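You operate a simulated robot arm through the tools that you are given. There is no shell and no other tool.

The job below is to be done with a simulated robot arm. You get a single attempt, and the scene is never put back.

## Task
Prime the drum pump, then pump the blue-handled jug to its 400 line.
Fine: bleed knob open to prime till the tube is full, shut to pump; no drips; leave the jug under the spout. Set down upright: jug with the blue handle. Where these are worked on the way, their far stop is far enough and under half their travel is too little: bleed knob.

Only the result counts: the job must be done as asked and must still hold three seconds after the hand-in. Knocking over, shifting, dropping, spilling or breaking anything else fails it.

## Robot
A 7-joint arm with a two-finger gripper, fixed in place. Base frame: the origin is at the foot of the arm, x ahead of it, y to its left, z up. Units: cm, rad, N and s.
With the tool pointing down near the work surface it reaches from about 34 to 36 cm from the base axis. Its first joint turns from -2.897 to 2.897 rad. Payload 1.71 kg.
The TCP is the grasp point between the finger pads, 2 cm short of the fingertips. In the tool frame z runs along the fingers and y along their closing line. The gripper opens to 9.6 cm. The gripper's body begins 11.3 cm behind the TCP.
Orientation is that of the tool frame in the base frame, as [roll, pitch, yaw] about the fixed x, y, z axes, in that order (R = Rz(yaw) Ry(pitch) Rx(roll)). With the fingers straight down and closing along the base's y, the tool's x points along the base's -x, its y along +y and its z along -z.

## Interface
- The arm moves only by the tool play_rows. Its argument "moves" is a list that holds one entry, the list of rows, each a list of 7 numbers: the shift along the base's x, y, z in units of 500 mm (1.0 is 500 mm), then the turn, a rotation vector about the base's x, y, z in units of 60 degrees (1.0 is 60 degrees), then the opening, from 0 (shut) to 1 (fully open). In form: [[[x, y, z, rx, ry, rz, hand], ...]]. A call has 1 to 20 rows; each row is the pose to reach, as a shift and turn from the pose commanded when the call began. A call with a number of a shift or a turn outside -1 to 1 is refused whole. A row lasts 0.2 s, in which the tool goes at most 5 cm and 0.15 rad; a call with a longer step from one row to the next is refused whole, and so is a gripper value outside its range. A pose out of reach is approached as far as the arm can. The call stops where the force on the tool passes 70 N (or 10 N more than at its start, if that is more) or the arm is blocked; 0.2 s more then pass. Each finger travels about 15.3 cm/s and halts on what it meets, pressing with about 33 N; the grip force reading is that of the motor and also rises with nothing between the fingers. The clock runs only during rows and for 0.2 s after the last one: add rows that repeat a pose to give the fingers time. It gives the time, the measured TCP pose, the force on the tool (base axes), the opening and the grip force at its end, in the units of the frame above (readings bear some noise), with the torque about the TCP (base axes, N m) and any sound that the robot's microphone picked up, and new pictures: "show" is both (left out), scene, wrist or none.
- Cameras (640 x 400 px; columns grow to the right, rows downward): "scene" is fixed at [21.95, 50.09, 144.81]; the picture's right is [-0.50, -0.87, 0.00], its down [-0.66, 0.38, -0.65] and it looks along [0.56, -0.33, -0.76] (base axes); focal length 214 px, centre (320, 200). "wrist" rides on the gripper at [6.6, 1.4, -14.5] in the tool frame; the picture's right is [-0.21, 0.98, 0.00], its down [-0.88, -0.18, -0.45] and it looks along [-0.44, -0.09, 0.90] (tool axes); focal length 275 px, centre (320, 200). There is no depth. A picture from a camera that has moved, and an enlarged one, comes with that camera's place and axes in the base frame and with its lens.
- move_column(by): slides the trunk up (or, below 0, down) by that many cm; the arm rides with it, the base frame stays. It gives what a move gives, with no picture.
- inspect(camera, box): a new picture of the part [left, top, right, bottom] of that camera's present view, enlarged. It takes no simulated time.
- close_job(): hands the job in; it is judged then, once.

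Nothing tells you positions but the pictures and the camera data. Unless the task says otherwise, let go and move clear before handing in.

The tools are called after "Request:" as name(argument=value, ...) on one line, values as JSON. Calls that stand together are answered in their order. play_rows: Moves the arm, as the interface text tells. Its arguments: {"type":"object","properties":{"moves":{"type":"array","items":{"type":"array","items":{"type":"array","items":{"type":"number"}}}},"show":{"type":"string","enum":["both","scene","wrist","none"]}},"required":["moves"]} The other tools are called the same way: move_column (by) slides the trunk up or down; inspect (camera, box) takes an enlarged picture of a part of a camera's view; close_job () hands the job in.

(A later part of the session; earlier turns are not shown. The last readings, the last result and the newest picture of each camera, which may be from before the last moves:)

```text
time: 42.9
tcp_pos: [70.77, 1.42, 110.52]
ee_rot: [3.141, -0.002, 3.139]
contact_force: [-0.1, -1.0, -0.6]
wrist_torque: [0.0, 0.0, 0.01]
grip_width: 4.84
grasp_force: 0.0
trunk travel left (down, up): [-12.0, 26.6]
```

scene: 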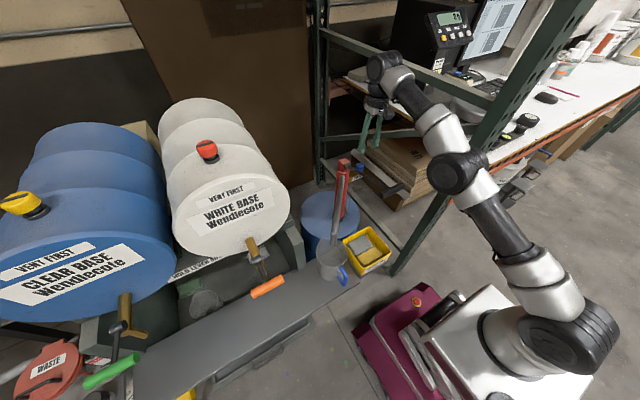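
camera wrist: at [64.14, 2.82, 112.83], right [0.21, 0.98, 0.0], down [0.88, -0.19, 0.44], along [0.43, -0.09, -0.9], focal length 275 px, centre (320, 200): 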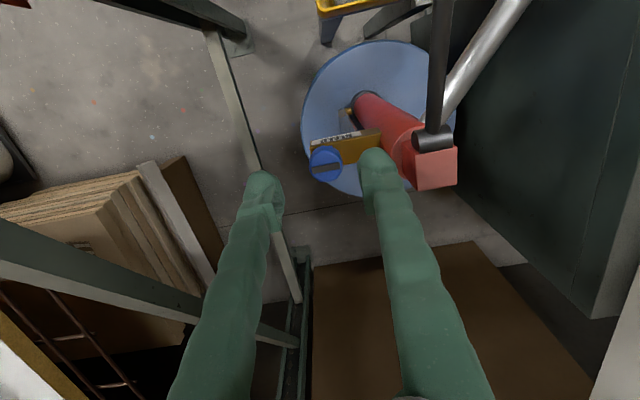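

Request:
play_rows(moves=[[[0, 0, -0.09, 0, 0, 0, 0.5], [0.01, 0, -0.18, 0, 0, 0, 0.5], [0.03, 0.001, -0.25, 0, 0, 0, 0.5], [0.049, 0.0016, -0.31, 0, 0, 0, 0.5], [0.049, 0.0016, -0.31, 0, 0, 0, 0.5]]])

Request:
inspect(camera="wrist", box=[220, 80, 440, 260])

Request:
inspect(camera="scene", box=[320, 120, 420, 210])

```text
time: 43.4
tcp_pos: [68.28, 1.28, 106.54]
ee_rot: [3.141, 0.023, 3.139]
contact_force: [-0.7, -0.1, 0.7]
wrist_torque: [0.0, -0.12, 0.0]
grip_width: 4.8
grasp_force: 0.0
trunk travel left (down, up): [-12.0, 26.6]
stopped in row 2: the arm was blocked; the commanded pose is now the measured one
camera wrist: at [61.31, 2.68, 120.98], right [0.21, 0.98, 0.01], down [0.86, -0.19, 0.47], along [0.46, -0.09, -0.88], focal length 275 px, centre (320, 200)
```

scene: 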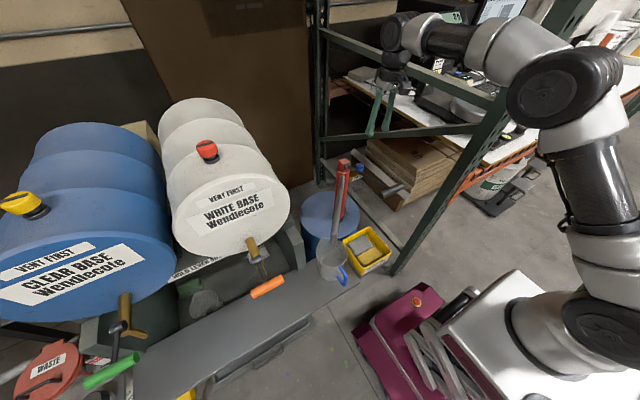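
wrist: 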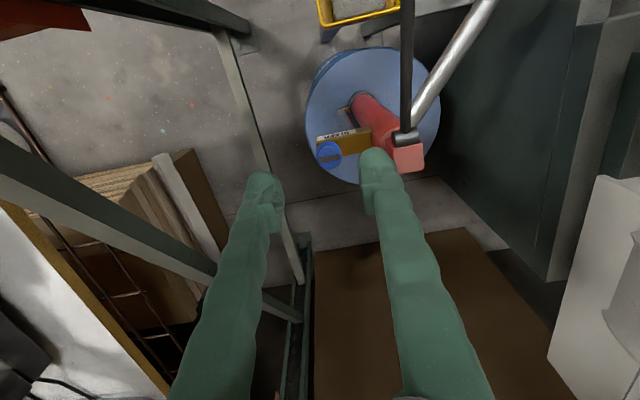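

```text
2.22 times, centred on (330, 170) of wrist
camera zoom: at [61.31, 2.68, 120.98], right [0.21, 0.98, 0.01], down [0.86, -0.19, 0.47], along [0.46, -0.09, -0.88], focal length 612 px, centre (298, 267)
```

zoom: 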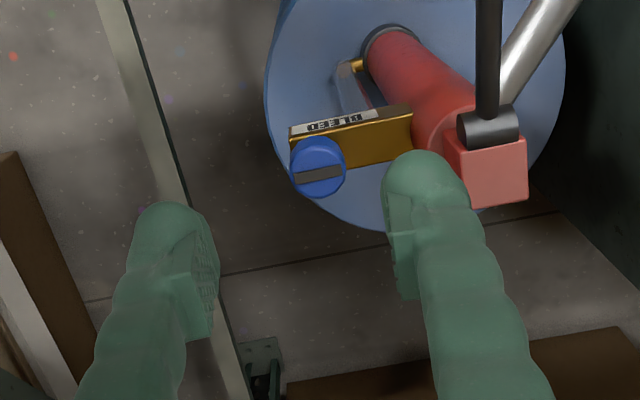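

```text
4.44 times, centred on (370, 165) of scene
camera zoom: at [21.95, 50.09, 144.81], right [-0.5, -0.87, 0.0], down [-0.66, 0.38, -0.65], along [0.56, -0.33, -0.76], focal length 953 px, centre (98, 356)
```

zoom: 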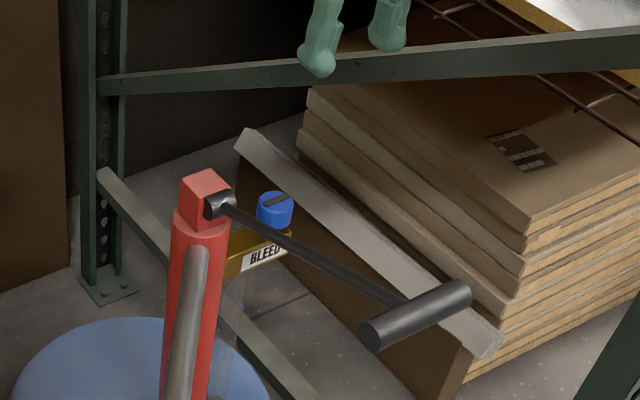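

The move was cut short with the arm "blocked" while the elbow re-folded upward; nothing appears touched. I'll continue in smaller steps straight down.

Request:
play_rows(moves=[[[0, 0, -0.02, 0, 0.01, 0, 0.5], [0, 0, -0.05, 0, 0.02, 0, 0.5], [0, 0, -0.08, 0, 0.02, 0, 0.5], [0, 0, -0.12, 0, 0.02, 0, 0.5], [0, 0, -0.12, 0, 0.02, 0, 0.5]]])

```text
time: 44.6
tcp_pos: [68.45, 1.21, 100.32]
ee_rot: [-3.141, -0.001, 3.139]
contact_force: [0.3, 0.5, 0.2]
wrist_torque: [-0.05, 0.0, -0.02]
grip_width: 4.78
grasp_force: 0.0
trunk travel left (down, up): [-12.0, 26.6]
camera wrist: at [61.89, 2.67, 114.82], right [0.21, 0.98, 0.0], down [0.88, -0.19, 0.44], along [0.43, -0.09, -0.9], focal length 275 px, centre (320, 200)
```

scene: 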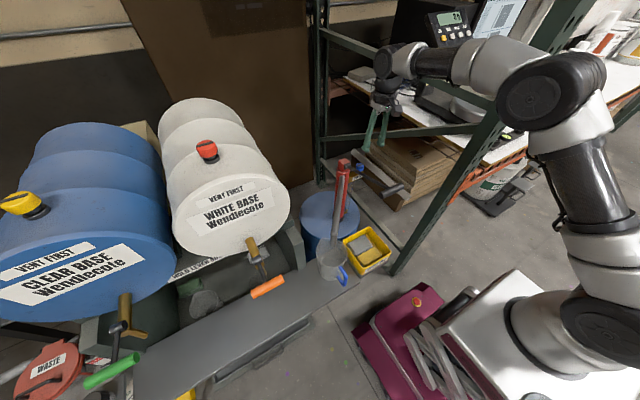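
wrist: 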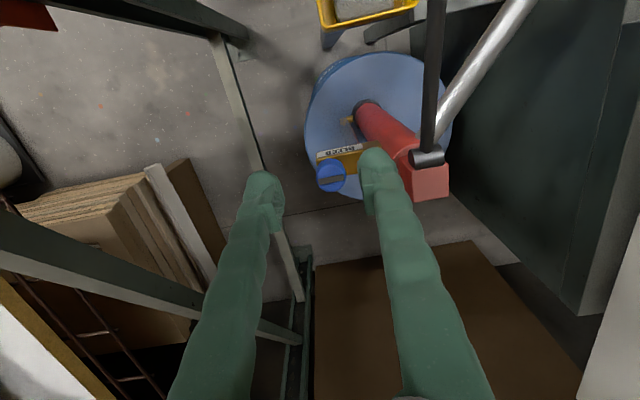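

Request:
play_rows(moves=[[[0.03, 0.002, -0.02, 0, 0, 0, 0.5], [0.06, 0.004, -0.05, 0, 0, 0, 0.5], [0.095, 0.006, -0.09, 0, 0, 0, 0.5], [0.095, 0.006, -0.13, 0, 0, 0, 0.5], [0.095, 0.006, -0.13, 0, 0, 0, 0.5]]])

Request:
inspect(camera="wrist", box=[220, 80, 440, 260])

Request:
inspect(camera="scene", box=[320, 120, 420, 210])

```text
time: 45.6
tcp_pos: [71.7, 1.48, 95.81]
ee_rot: [3.14, 0.02, 3.138]
contact_force: [-0.1, 0.3, 0.1]
wrist_torque: [0.01, -0.12, 0.05]
grip_width: 4.78
grasp_force: 0.0
trunk travel left (down, up): [-12.0, 26.6]
stopped in row 5: the arm was blocked; the commanded pose is now the measured one
camera wrist: at [64.95, 2.99, 110.16], right [0.21, 0.98, 0.01], down [0.87, -0.19, 0.46], along [0.45, -0.09, -0.89], focal length 275 px, centre (320, 200)
```

scene: 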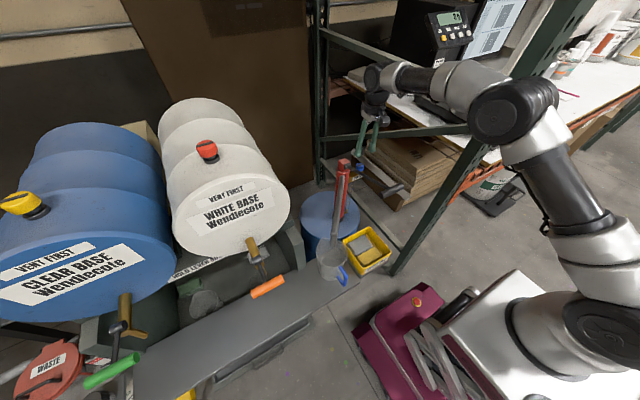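
wrist: 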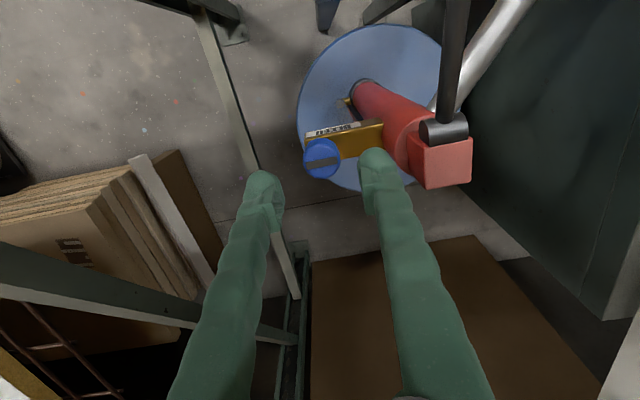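

```text
2.22 times, centred on (330, 170) of wrist
camera zoom: at [64.95, 2.99, 110.16], right [0.21, 0.98, 0.01], down [0.87, -0.19, 0.46], along [0.45, -0.09, -0.89], focal length 612 px, centre (298, 267)
```

zoom: 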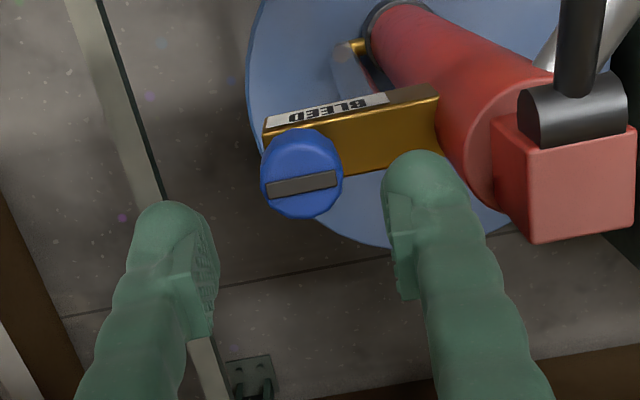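

```text
4.44 times, centred on (370, 165) of scene
camera zoom: at [21.95, 50.09, 144.81], right [-0.5, -0.87, 0.0], down [-0.66, 0.38, -0.65], along [0.56, -0.33, -0.76], focal length 953 px, centre (98, 356)
```

zoom: 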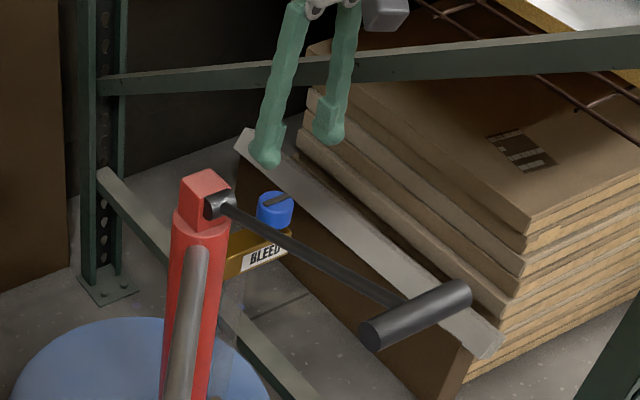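

It stopped again with no tool force, so the arm itself seems to be lagging rather than touching something. I'll try shorter steps with settling rows.

Request:
play_rows(moves=[[[0.005, 0, -0.005, 0, 0.01, 0, 0.5], [0.01, 0, -0.015, 0, 0.019, 0, 0.5], [0.02, 0, -0.025, 0, 0.019, 0, 0.5], [0.03, 0, -0.035, 0, 0.019, 0, 0.5], [0.03, 0, -0.035, 0, 0.019, 0, 0.5]]])

```text
time: 46.6
tcp_pos: [71.94, 1.43, 95.56]
ee_rot: [3.139, 0.014, 3.138]
contact_force: [-1.5, -0.6, 0.5]
wrist_torque: [0.01, -0.16, 0.01]
grip_width: 4.81
grasp_force: 0.1
trunk travel left (down, up): [-12.0, 26.6]
stopped in row 4: the arm was blocked; the commanded pose is now the measured one
camera wrist: at [65.23, 2.98, 109.85], right [0.21, 0.98, 0.0], down [0.87, -0.19, 0.46], along [0.45, -0.09, -0.89], focal length 275 px, centre (320, 200)
```

scene: 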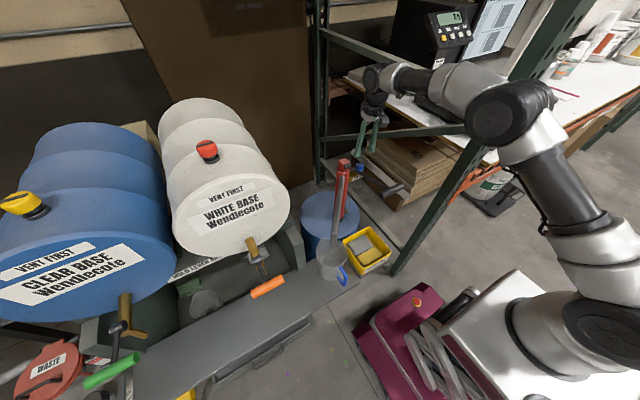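
wrist: 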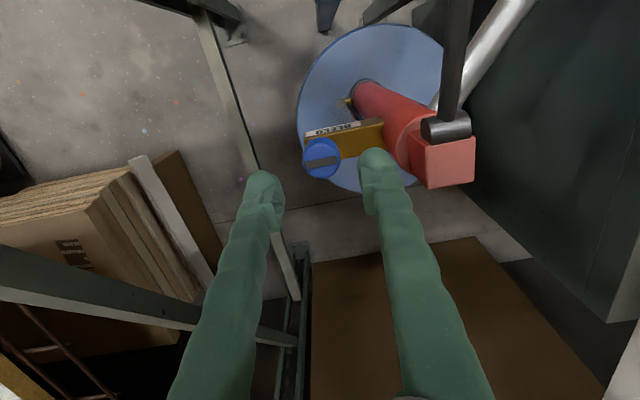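

Request:
inspect(camera="scene", box=[330, 20, 640, 220])

Request:
inspect(camera="scene", box=[320, 40, 440, 200])

```text
2.00 times, centred on (485, 120) of scene
camera zoom: at [21.95, 50.09, 144.81], right [-0.5, -0.87, 0.0], down [-0.66, 0.38, -0.65], along [0.56, -0.33, -0.76], focal length 429 px, centre (-10, 360)
```

zoom: 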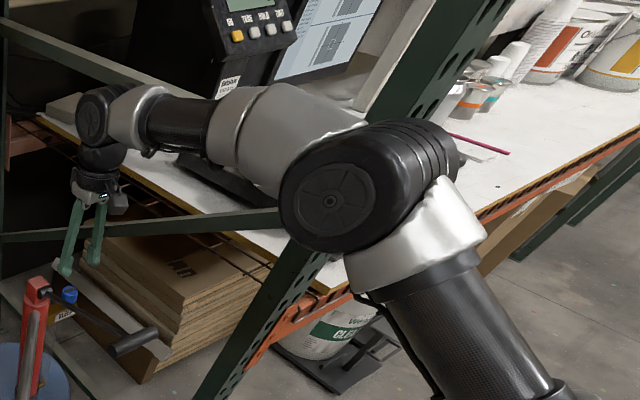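

```text
2.50 times, centred on (380, 120) of scene
camera zoom: at [21.95, 50.09, 144.81], right [-0.5, -0.87, 0.0], down [-0.66, 0.38, -0.65], along [0.56, -0.33, -0.76], focal length 536 px, centre (170, 400)
```

zoom: 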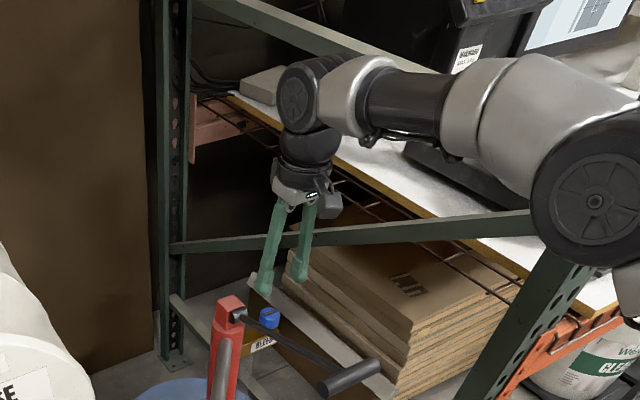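

Request:
play_rows(moves=[[[0, 0, -0.01, 0, 0.01, 0, 0.5], [0, 0, -0.03, 0, 0.013, 0, 0.5], [0, 0, -0.05, 0, 0.013, 0, 0.5], [0, 0, -0.05, 0, 0.013, 0, 0.5]]], show="none")

```text
time: 47.6
tcp_pos: [72.47, 1.51, 92.46]
ee_rot: [-3.141, -0.005, 3.138]
contact_force: [-0.2, 0.9, -0.2]
wrist_torque: [-0.02, 0.01, -0.02]
grip_width: 4.78
grasp_force: 0.1
trunk travel left (down, up): [-12.0, 26.6]
```

Going straight down worked and the odd torque vanished. I'll continue to just above the knob and check alignment.

Request:
play_rows(moves=[[[0.005, 0, -0.015, 0, 0, 0, 0.5], [0.01, 0, -0.03, 0, 0, 0, 0.5], [0.014, 0, -0.05, 0, 0, 0, 0.5], [0.014, 0, -0.05, 0, 0, 0, 0.5]]])

Request:
inspect(camera="wrist", box=[220, 80, 440, 260])

Request:
inspect(camera="scene", box=[320, 120, 420, 210])

```text
time: 48.6
tcp_pos: [73.06, 1.58, 90.0]
ee_rot: [3.141, -0.004, 3.138]
contact_force: [0.7, 0.1, 0.1]
wrist_torque: [0.0, 0.0, 0.0]
grip_width: 4.81
grasp_force: 0.2
trunk travel left (down, up): [-12.0, 26.6]
camera wrist: at [66.56, 2.99, 104.5], right [0.21, 0.98, 0.0], down [0.88, -0.19, 0.44], along [0.43, -0.09, -0.9], focal length 275 px, centre (320, 200)
```

scene: 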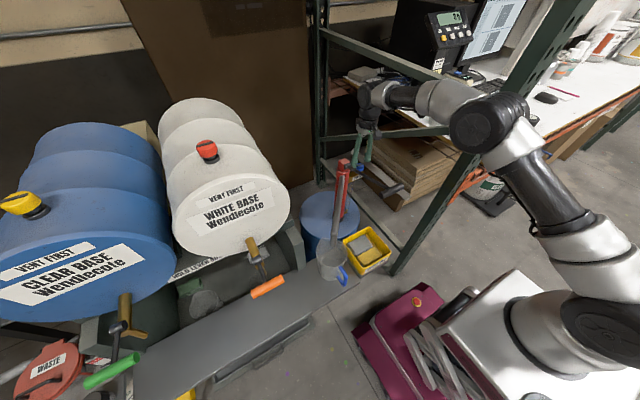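
wrist: 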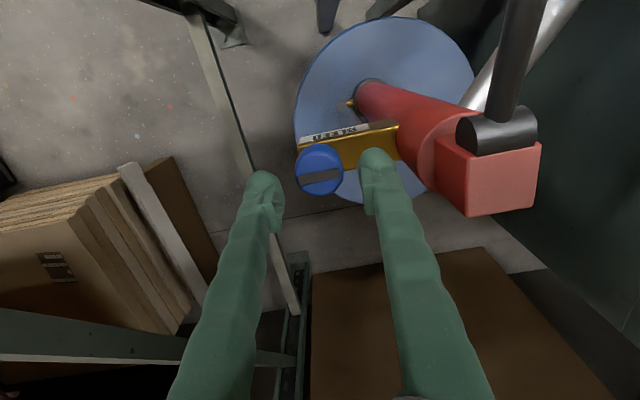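

```text
2.22 times, centred on (330, 170) of wrist
camera zoom: at [66.56, 2.99, 104.5], right [0.21, 0.98, 0.0], down [0.88, -0.19, 0.44], along [0.43, -0.09, -0.9], focal length 612 px, centre (298, 267)
```

zoom: 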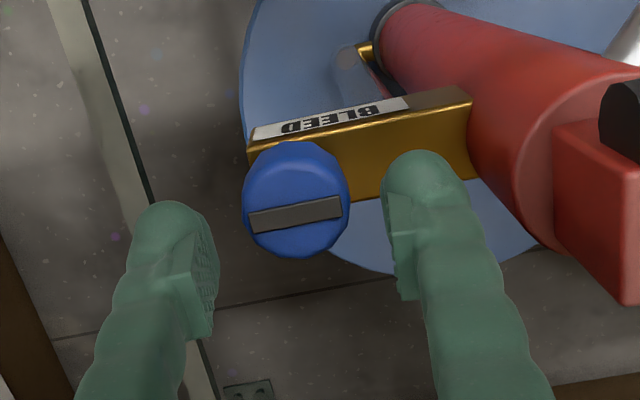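

```text
4.44 times, centred on (370, 165) of scene
camera zoom: at [21.95, 50.09, 144.81], right [-0.5, -0.87, 0.0], down [-0.66, 0.38, -0.65], along [0.56, -0.33, -0.76], focal length 953 px, centre (98, 356)
```

zoom: 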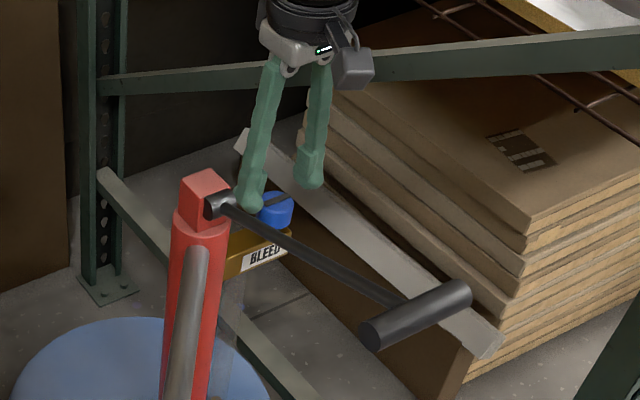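

Alignment is good: knob centre at (73.3, 1.5) between the fingers. I'll descend so the fingertips surround the knob without touching the block, then close.

Request:
play_rows(moves=[[[0.003, -0.001, -0.015, 0, 0, 0, 0.5], [0.005, -0.001, -0.03, 0, 0, 0, 0.5], [0.005, -0.001, -0.045, 0, 0, 0, 0.5], [0.005, -0.001, -0.06, 0, 0, 0, 0.5], [0.005, -0.001, -0.06, 0, 0, 0, 0.5]]])

Request:
inspect(camera="wrist", box=[220, 80, 440, 260])

Request:
inspect(camera="scene", box=[330, 130, 400, 200])

```text
time: 49.8
tcp_pos: [73.27, 1.6, 87.0]
ee_rot: [-3.141, -0.004, 3.138]
contact_force: [-0.7, 0.0, 0.7]
wrist_torque: [0.01, 0.0, -0.06]
grip_width: 4.8
grasp_force: 0.1
trunk travel left (down, up): [-12.0, 26.6]
camera wrist: at [66.83, 2.98, 101.51], right [0.21, 0.98, 0.0], down [0.88, -0.19, 0.44], along [0.43, -0.09, -0.9], focal length 275 px, centre (320, 200)
```

scene: 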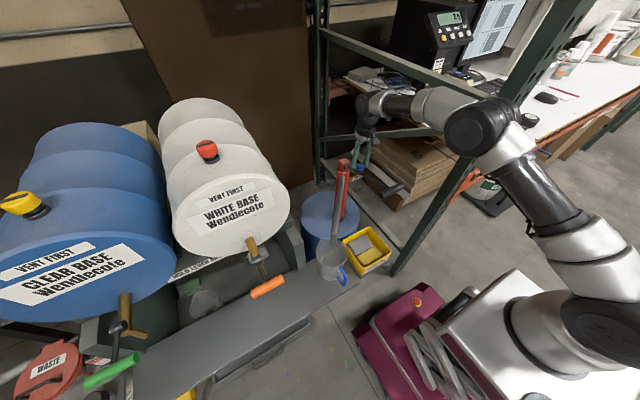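
wrist: 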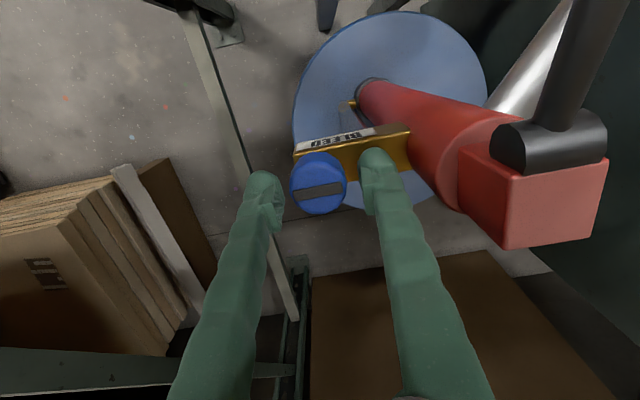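

```text
2.22 times, centred on (330, 170) of wrist
camera zoom: at [66.83, 2.98, 101.51], right [0.21, 0.98, 0.0], down [0.88, -0.19, 0.44], along [0.43, -0.09, -0.9], focal length 612 px, centre (298, 267)
```

zoom: 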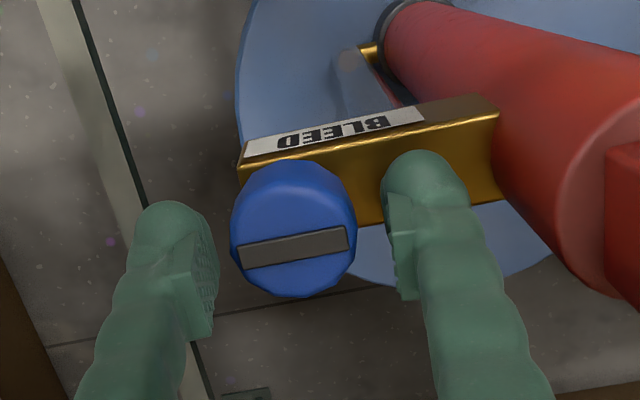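

```text
5.71 times, centred on (365, 165) of scene
camera zoom: at [21.95, 50.09, 144.81], right [-0.5, -0.87, 0.0], down [-0.66, 0.38, -0.65], along [0.56, -0.33, -0.76], focal length 1226 px, centre (63, 400)
```

zoom: 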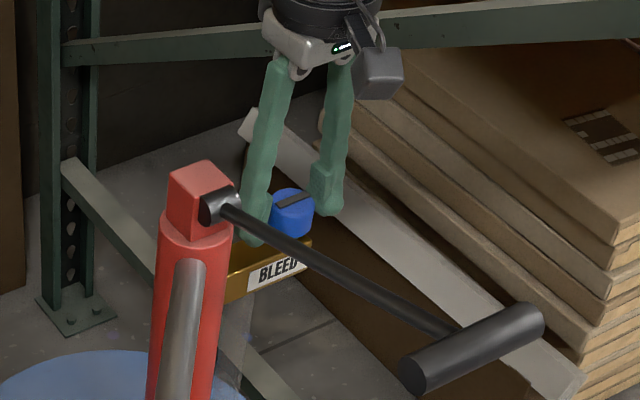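

Request:
play_rows(moves=[[[-0.004, 0, 0, 0, 0, 0, 0.45], [-0.004, 0, 0, 0, 0, 0, 0.38], [-0.004, 0, 0, 0, 0, 0, 0.3], [-0.004, 0, 0, 0, 0, 0, 0.2], [-0.004, 0, 0, 0, 0, 0, 0.2], [-0.004, 0, 0, 0, 0, 0, 0.2]]])

Request:
inspect(camera="wrist", box=[220, 80, 440, 260])

```text
time: 51.2
tcp_pos: [73.03, 1.35, 86.97]
ee_rot: [-3.14, -0.005, 3.138]
contact_force: [-0.8, -2.3, 0.5]
wrist_torque: [-0.03, 0.06, 0.02]
grip_width: 3.25
grasp_force: 34.9
trunk travel left (down, up): [-12.0, 26.6]
camera wrist: at [66.56, 2.93, 101.51], right [0.21, 0.98, 0.0], down [0.88, -0.19, 0.44], along [0.43, -0.09, -0.9], focal length 275 px, centre (320, 200)
```

scene: 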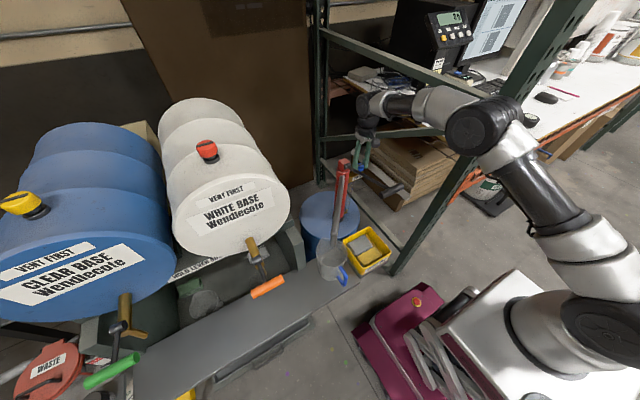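
wrist: 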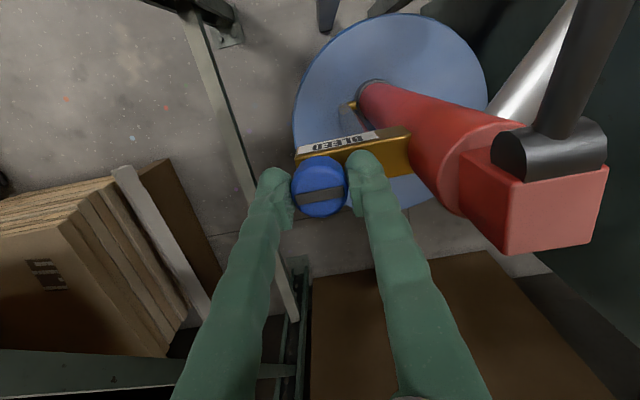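

```text
2.22 times, centred on (330, 170) of wrist
camera zoom: at [66.56, 2.93, 101.51], right [0.21, 0.98, 0.0], down [0.88, -0.19, 0.44], along [0.43, -0.09, -0.9], focal length 612 px, centre (298, 267)
```

zoom: 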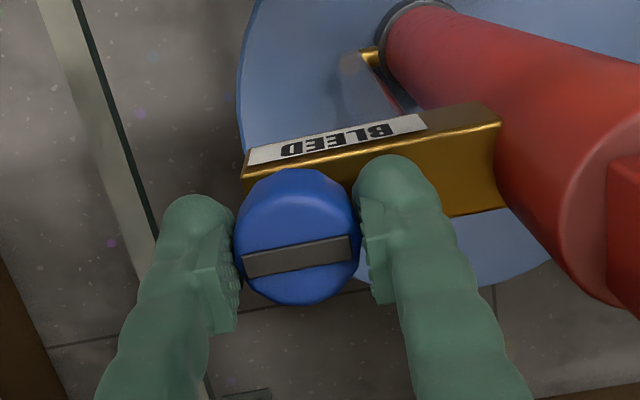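

The knob is gripped (3.25 cm wide). I'll try a small counter-clockwise turn and watch the torque and the indicator bar.

Request:
play_rows(moves=[[[0, 0, 0, 0, 0, 0.07, 0.2], [0, 0, 0, 0, 0, 0.14, 0.2], [0, 0, 0, 0, 0, 0.21, 0.2], [0, 0, 0, 0, 0, 0.286, 0.2], [0, 0, 0, 0, 0, 0.286, 0.2]]], show="wrist")

Request:
inspect(camera="wrist", box=[220, 80, 440, 260])

Request:
inspect(camera="scene", box=[330, 130, 400, 200])

```text
time: 52.4
tcp_pos: [73.05, 1.5, 87.02]
ee_rot: [3.138, -0.006, -2.843]
contact_force: [-5.2, -0.8, 0.2]
wrist_torque: [0.08, -0.05, -0.02]
grip_width: 3.26
grasp_force: 35.9
trunk travel left (down, up): [-12.0, 26.6]
camera wrist: at [66.46, 0.95, 101.52], right [-0.09, 1.0, 0.0], down [0.89, 0.08, 0.44], along [0.44, 0.04, -0.9], focal length 275 px, centre (320, 200)
```

wrist: 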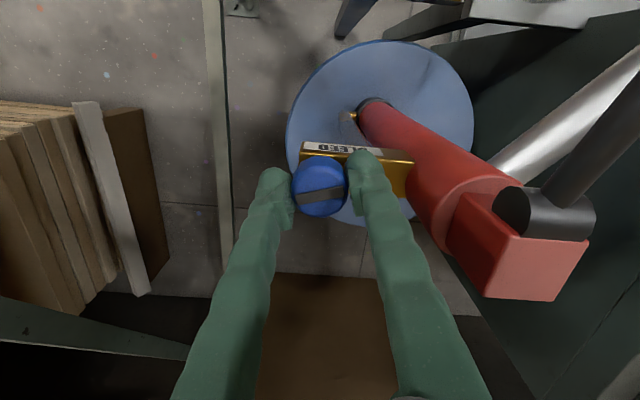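

```text
2.22 times, centred on (330, 170) of wrist
camera zoom: at [66.46, 0.95, 101.52], right [-0.09, 1.0, 0.0], down [0.89, 0.08, 0.44], along [0.44, 0.04, -0.9], focal length 612 px, centre (298, 267)
```

zoom: 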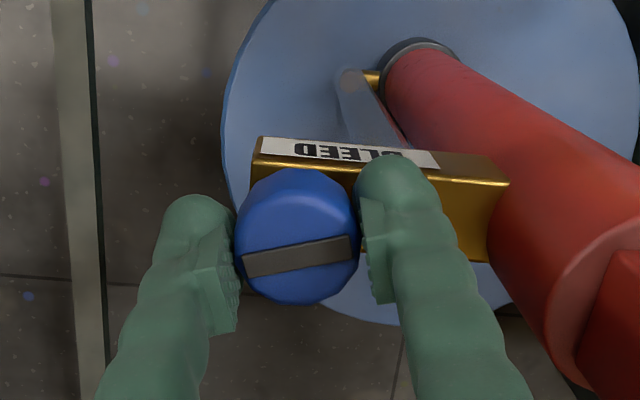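

```text
5.71 times, centred on (365, 165) of scene
camera zoom: at [21.95, 50.09, 144.81], right [-0.5, -0.87, 0.0], down [-0.66, 0.38, -0.65], along [0.56, -0.33, -0.76], focal length 1226 px, centre (63, 400)
```

zoom: 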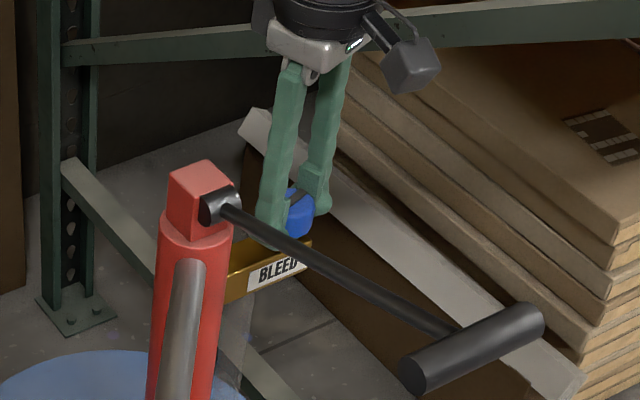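

The knob turns freely counter-clockwise with the fingers. I'll continue toward its stop, watching the torque.

Request:
play_rows(moves=[[[0, 0, 0, 0, 0, 0.09, 0.2], [0, 0, 0, 0, 0, 0.18, 0.2], [0, 0, 0, 0, 0, 0.27, 0.2], [0, 0, 0, 0, 0, 0.36, 0.2], [0, 0, 0, 0, 0, 0.45, 0.2], [0, 0, 0, 0, 0, 0.54, 0.2], [0, 0, 0, 0, 0, 0.54, 0.2]]], show="wrist")

Request:
inspect(camera="wrist", box=[220, 80, 440, 260])

```text
time: 54.0
tcp_pos: [72.99, 1.49, 86.98]
ee_rot: [-3.141, -0.004, -2.278]
contact_force: [-8.9, 0.7, 3.7]
wrist_torque: [0.16, 0.04, 0.04]
grip_width: 3.24
grasp_force: 35.1
trunk travel left (down, up): [-12.0, 26.6]
camera wrist: at [67.78, -2.5, 101.5], right [-0.61, 0.79, 0.0], down [0.71, 0.55, 0.44], along [0.35, 0.27, -0.9], focal length 275 px, centre (320, 200)
```

wrist: 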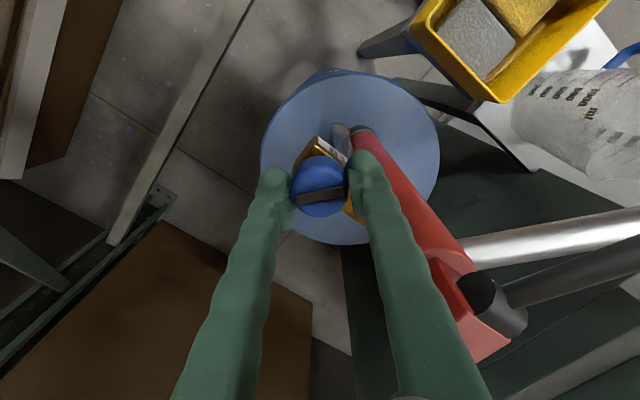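

```text
2.22 times, centred on (330, 170) of wrist
camera zoom: at [67.78, -2.5, 101.5], right [-0.61, 0.79, 0.0], down [0.71, 0.55, 0.44], along [0.35, 0.27, -0.9], focal length 612 px, centre (298, 267)
```

zoom: 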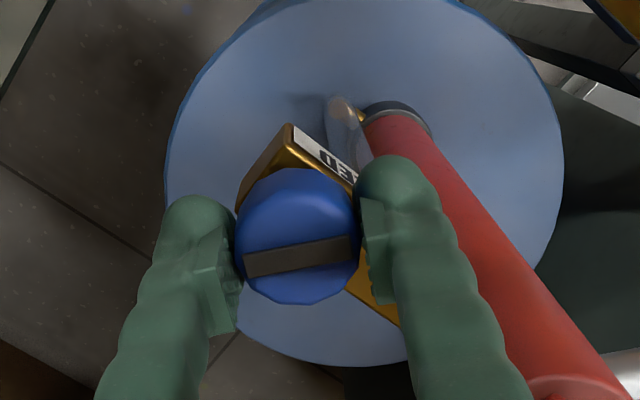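

Request:
play_rows(moves=[[[-0.002, 0, 0, 0, 0, 0.09, 0.2], [-0.003, 0, 0, 0, 0, 0.18, 0.2], [-0.003, 0, 0, 0, 0, 0.27, 0.2], [-0.003, 0, 0, 0, 0, 0.36, 0.2], [-0.003, 0, 0, 0, 0, 0.45, 0.2], [-0.003, 0, 0, 0, 0, 0.54, 0.2], [-0.003, 0, 0, 0, 0, 0.62, 0.2], [-0.003, 0, 0, 0, 0, 0.62, 0.2]]], show="wrist")

Request:
inspect(camera="wrist", box=[220, 80, 440, 260])

```text
time: 55.8
tcp_pos: [72.93, 1.58, 86.87]
ee_rot: [3.139, -0.003, -1.63]
contact_force: [5.4, 2.4, 2.8]
wrist_torque: [0.08, -0.14, 0.03]
grip_width: 3.24
grasp_force: 34.9
trunk travel left (down, up): [-12.0, 26.6]
camera wrist: at [71.26, -4.83, 101.5], right [-0.96, 0.26, 0.0], down [0.24, 0.87, 0.44], along [0.12, 0.43, -0.9], focal length 275 px, centre (320, 200)
```

wrist: 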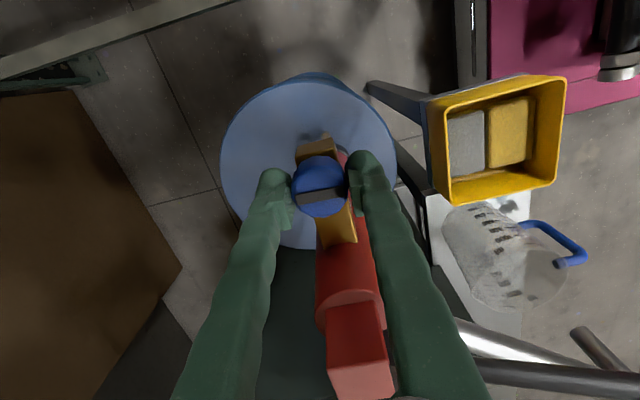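

```text
2.22 times, centred on (330, 170) of wrist
camera zoom: at [71.26, -4.83, 101.5], right [-0.96, 0.26, 0.0], down [0.24, 0.87, 0.44], along [0.12, 0.43, -0.9], focal length 612 px, centre (298, 267)
```

zoom: 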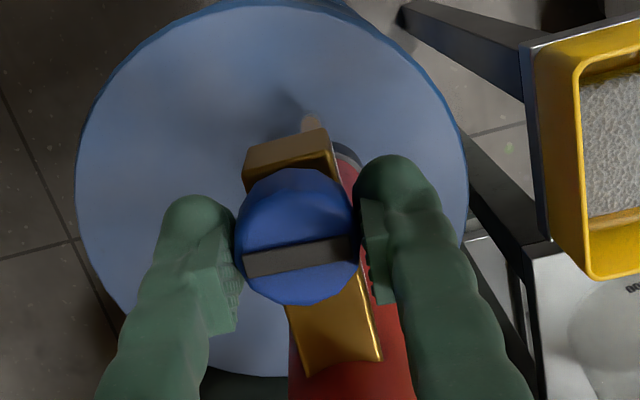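

Request:
play_rows(moves=[[[0.001, 0, 0, 0, 0, 0.07, 0.2], [0.002, 0, 0, 0, 0, 0.14, 0.2], [0.002, 0, 0, 0, 0, 0.21, 0.2], [0.002, 0, 0, 0, 0, 0.286, 0.2], [0.002, 0, 0, 0, 0, 0.286, 0.2]]], show="wrist")

Request:
inspect(camera="wrist", box=[220, 80, 440, 260])

```text
time: 57.0
tcp_pos: [73.02, 1.39, 87.08]
ee_rot: [3.138, -0.004, -1.331]
contact_force: [0.7, -1.2, 4.0]
wrist_torque: [-0.05, -0.02, -0.51]
grip_width: 3.25
grasp_force: 34.8
trunk travel left (down, up): [-12.0, 26.6]
camera wrist: at [73.27, -5.19, 101.48], right [-1.0, -0.03, 0.0], down [-0.03, 0.9, 0.44], along [-0.02, 0.44, -0.9], focal length 275 px, centre (320, 200)
```

wrist: 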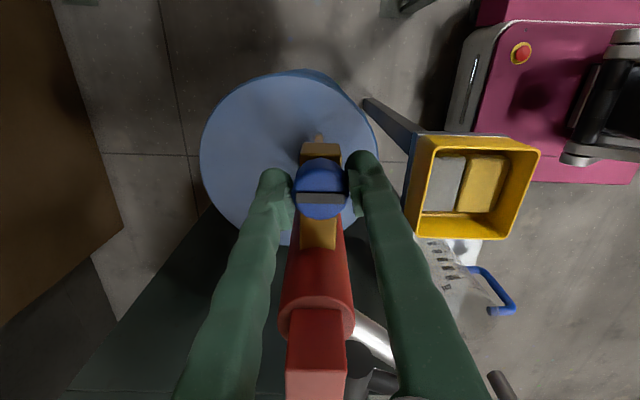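

```text
2.22 times, centred on (330, 170) of wrist
camera zoom: at [73.27, -5.19, 101.48], right [-1.0, -0.03, 0.0], down [-0.03, 0.9, 0.44], along [-0.02, 0.44, -0.9], focal length 612 px, centre (298, 267)
```

zoom: 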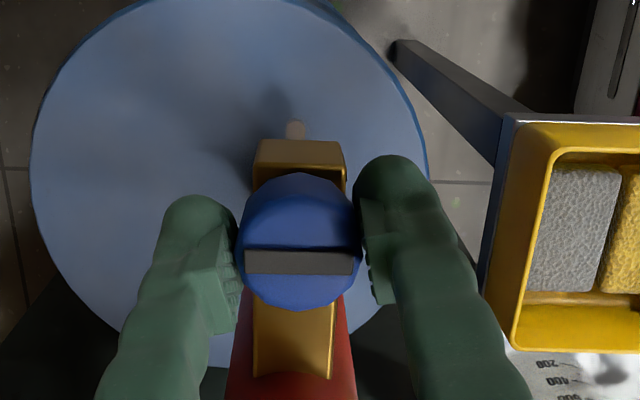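

The torque jumped to 0.5 N·m as the bar came square to the block: that is the far stop, a quarter turn from the start. I'll release the knob and back straight up.

Request:
play_rows(moves=[[[0, 0, 0, 0, 0, -0.05, 0.2], [0, 0, 0, 0, 0, -0.07, 0.35], [0, 0, 0, 0, 0, -0.07, 0.5], [0, 0, 0, 0, 0, -0.07, 0.5], [-0.004, 0, 0.03, 0, 0, -0.07, 0.5], [-0.01, 0, 0.08, 0, 0, -0.07, 0.5], [-0.02, 0, 0.14, 0, 0, -0.07, 0.5], [-0.05, 0, 0.21, 0, 0, -0.07, 0.5], [-0.08, 0, 0.28, 0, 0, -0.07, 0.5], [-0.08, 0, 0.28, 0, 0, -0.07, 0.5]]])

Request:
inspect(camera="scene", box=[310, 140, 430, 240])

Request:
inspect(camera="wrist", box=[220, 80, 440, 260])

```text
time: 59.2
tcp_pos: [69.06, 1.42, 101.1]
ee_rot: [3.137, -0.003, -1.406]
contact_force: [1.0, 0.7, -0.2]
wrist_torque: [-0.01, 0.02, -0.02]
grip_width: 4.79
grasp_force: 0.1
trunk travel left (down, up): [-12.0, 26.6]
camera wrist: at [68.87, -5.19, 115.6], right [-1.0, 0.04, 0.0], down [0.04, 0.9, 0.44], along [0.02, 0.44, -0.9], focal length 275 px, centre (320, 200)
```

scene: 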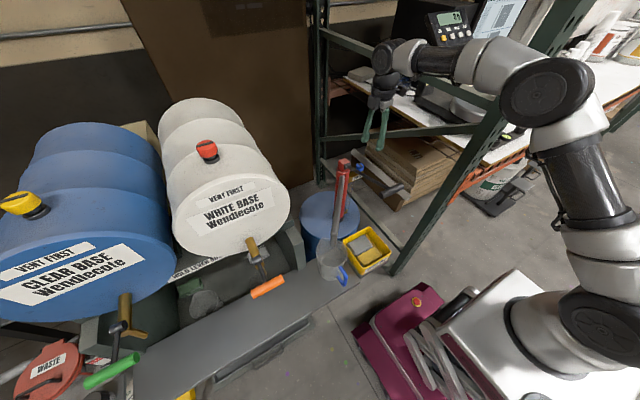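
wrist: 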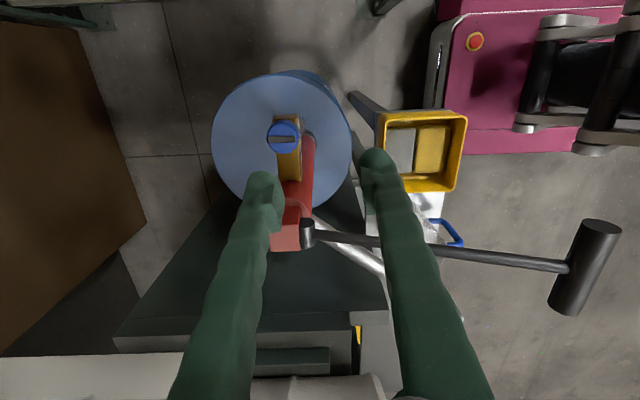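

```text
4.00 times, centred on (370, 190) of scene
camera zoom: at [21.95, 50.09, 144.81], right [-0.5, -0.87, 0.0], down [-0.66, 0.38, -0.65], along [0.56, -0.33, -0.76], focal length 858 px, centre (120, 240)
```

zoom: 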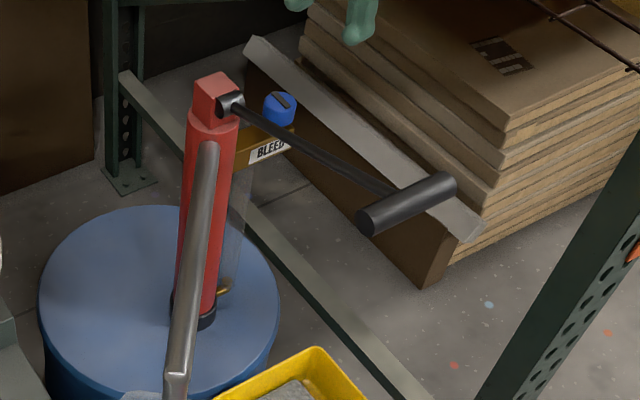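

```text
2.22 times, centred on (330, 170) of wrist
camera zoom: at [68.87, -5.19, 115.6], right [-1.0, 0.04, 0.0], down [0.04, 0.9, 0.44], along [0.02, 0.44, -0.9], focal length 612 px, centre (298, 267)
```

zoom: 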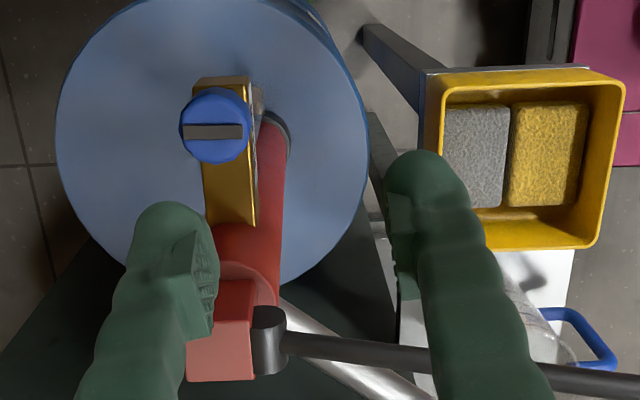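

The knob's bar is now square to the block (open). The T-grip of the lever is at about (49.2, 9.5, 98), spanning y 5.3–13.3, with the rod joining its middle. I'll go above its right half, fingers closing along x.

Request:
play_rows(moves=[[[0, 0, 0.08, 0, 0, -0.05, 0.5], [-0.04, 0.01, 0.15, 0, 0, -0.1, 0.5], [-0.12, 0.03, 0.15, 0, 0, -0.158, 0.5], [-0.2, 0.055, 0.15, 0, 0, -0.158, 0.5], [-0.29, 0.08, 0.15, 0, 0, -0.158, 0.5], [-0.37, 0.1, 0.15, 0, 0, -0.158, 0.5], [-0.397, 0.112, 0.12, 0, 0, -0.158, 0.5], [-0.397, 0.112, 0.1, 0, 0, -0.158, 0.5], [-0.397, 0.112, 0.1, 0, 0, -0.158, 0.5]]])

Request:
inspect(camera="wrist", box=[220, 80, 440, 260])

Request:
inspect(camera="scene", box=[320, 120, 460, 240])

```text
time: 61.2
tcp_pos: [48.92, 7.01, 106.08]
ee_rot: [3.139, -0.003, -1.569]
contact_force: [0.4, -0.2, -0.2]
wrist_torque: [-0.01, -0.02, 0.01]
grip_width: 4.8
grasp_force: 0.0
trunk travel left (down, up): [-12.0, 26.6]
camera wrist: at [47.61, 0.6, 120.49], right [-0.98, 0.2, 0.0], down [0.18, 0.88, 0.44], along [0.09, 0.43, -0.9], focal length 275 px, centre (320, 200)
```

scene: 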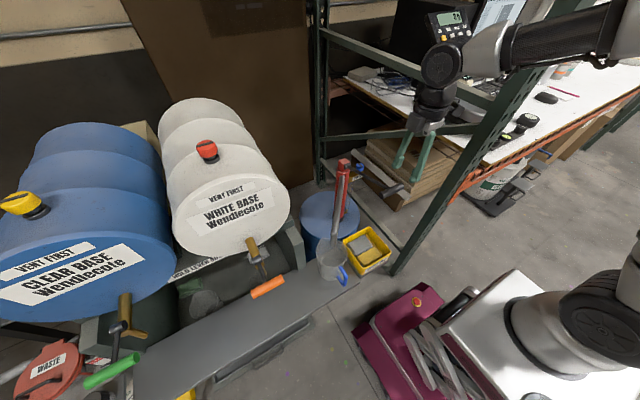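
wrist: 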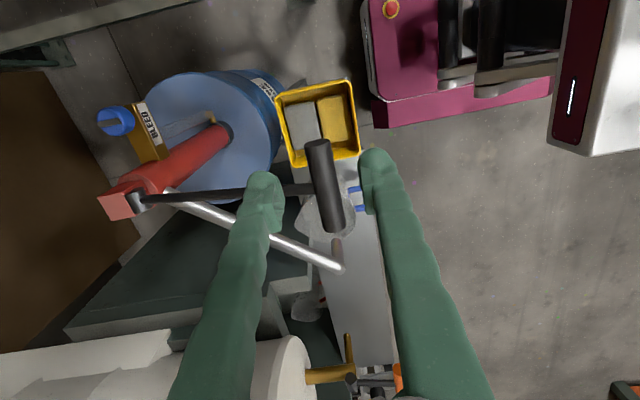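

```text
2.22 times, centred on (330, 170) of wrist
camera zoom: at [47.61, 0.6, 120.49], right [-0.98, 0.2, 0.0], down [0.18, 0.88, 0.44], along [0.09, 0.43, -0.9], focal length 612 px, centre (298, 267)
```

zoom: 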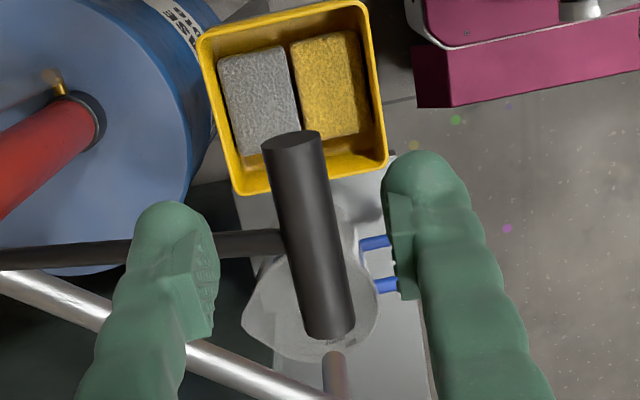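

```text
3.33 times, centred on (390, 180) of scene
camera zoom: at [21.95, 50.09, 144.81], right [-0.5, -0.87, 0.0], down [-0.66, 0.38, -0.65], along [0.56, -0.33, -0.76], focal length 715 px, centre (87, 267)
```

zoom: 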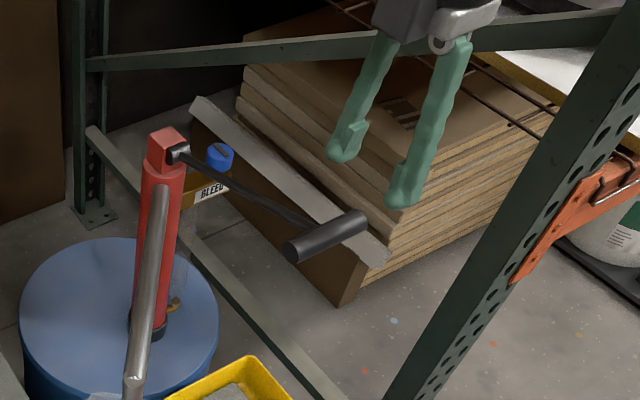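

Request:
inspect(camera="wrist", box=[280, 160, 400, 290])

Request:
inspect(camera="scene", box=[300, 220, 370, 300])

```text
3.08 times, centred on (340, 225) of wrist
camera zoom: at [47.61, 0.6, 120.49], right [-0.98, 0.2, 0.0], down [0.18, 0.88, 0.44], along [0.09, 0.43, -0.9], focal length 847 px, centre (258, 123)
```

zoom: 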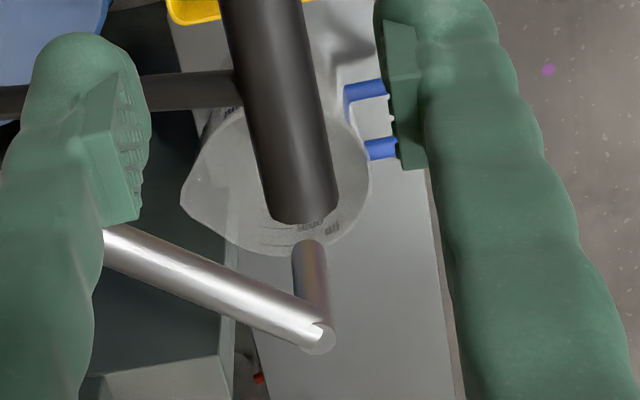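

```text
5.00 times, centred on (335, 260) of scene
camera zoom: at [21.95, 50.09, 144.81], right [-0.5, -0.87, 0.0], down [-0.66, 0.38, -0.65], along [0.56, -0.33, -0.76], focal length 1072 px, centre (245, -100)
```

zoom: 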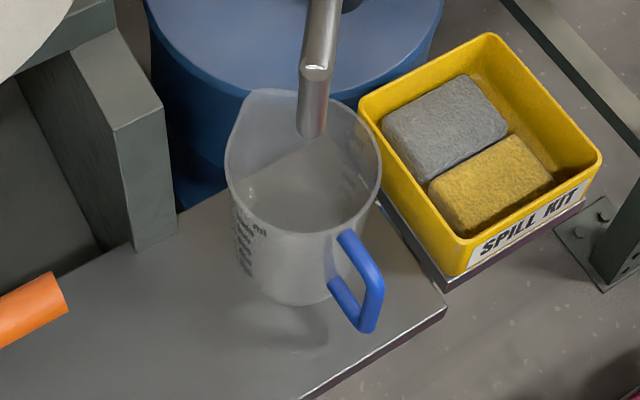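

The jug is well under the spout (offset about 1.5 cm within a 5.7 cm radius). The grip is between the fingers, spanning y 6–15. I'll come down at y 7.7 beside the rod and close on it.

Request:
play_rows(moves=[[[0.001, 0.007, -0.04, 0, 0, 0, 0.5], [0.002, 0.014, -0.08, 0, 0, 0, 0.5], [0.002, 0.014, -0.12, 0, 0, 0, 0.5], [0.002, 0.014, -0.165, 0, 0, 0, 0.5], [0.002, 0.014, -0.165, 0, 0, 0, 0.5]]])

Request:
inspect(camera="wrist", box=[220, 80, 440, 260])

Request:
inspect(camera="scene", box=[320, 120, 460, 240])

```text
time: 62.4
tcp_pos: [49.14, 7.73, 97.68]
ee_rot: [3.14, -0.002, -1.57]
contact_force: [1.8, -0.1, 0.0]
wrist_torque: [0.04, -0.02, 0.01]
grip_width: 4.79
grasp_force: 0.1
trunk travel left (down, up): [-12.0, 26.6]
camera wrist: at [47.8, 1.28, 112.24], right [-0.98, 0.2, 0.0], down [0.18, 0.88, 0.44], along [0.09, 0.43, -0.9], focal length 275 px, centre (320, 200)
```

scene: 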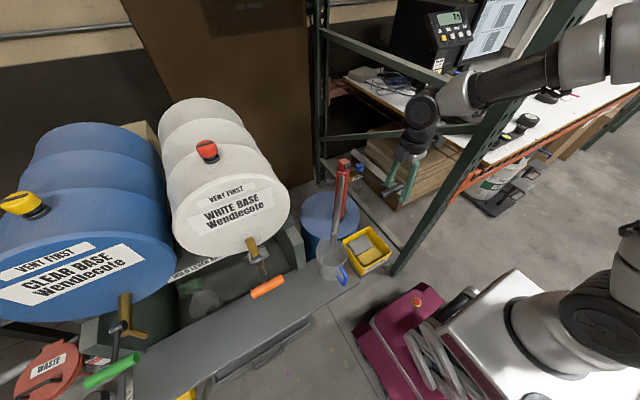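
wrist: 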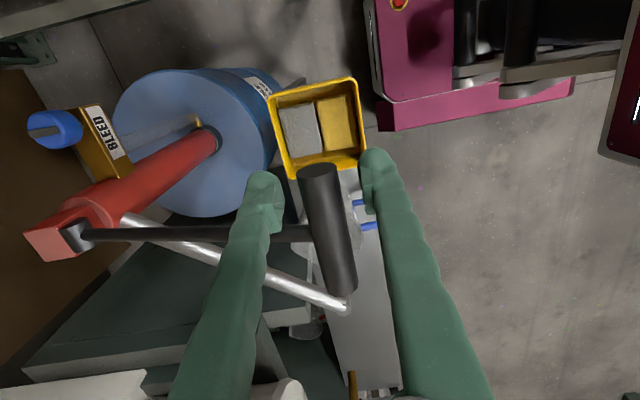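

```text
2.22 times, centred on (330, 170) of wrist
camera zoom: at [47.8, 1.28, 112.24], right [-0.98, 0.2, 0.0], down [0.18, 0.88, 0.44], along [0.09, 0.43, -0.9], focal length 612 px, centre (298, 267)
```

zoom: 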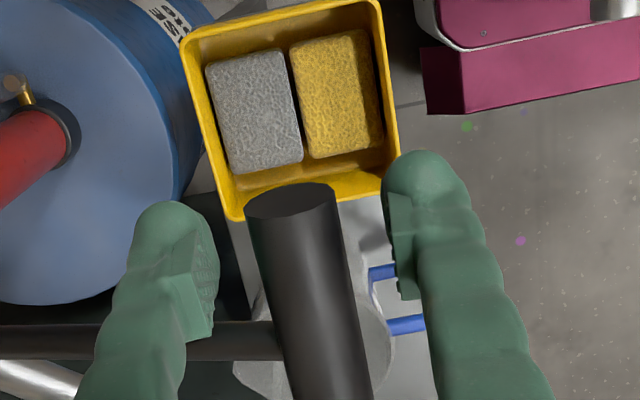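

```text
3.33 times, centred on (390, 180) of scene
camera zoom: at [21.95, 50.09, 144.81], right [-0.5, -0.87, 0.0], down [-0.66, 0.38, -0.65], along [0.56, -0.33, -0.76], focal length 715 px, centre (87, 267)
```

zoom: 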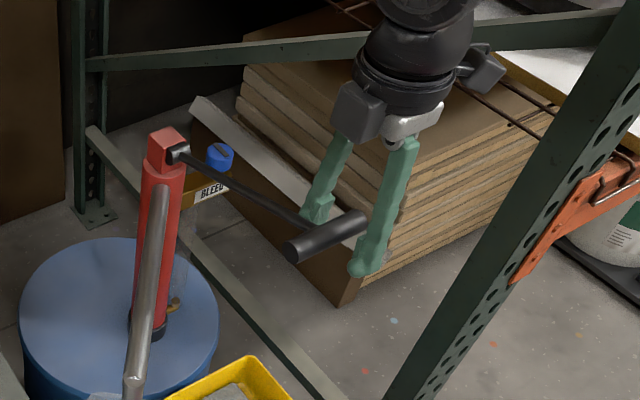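

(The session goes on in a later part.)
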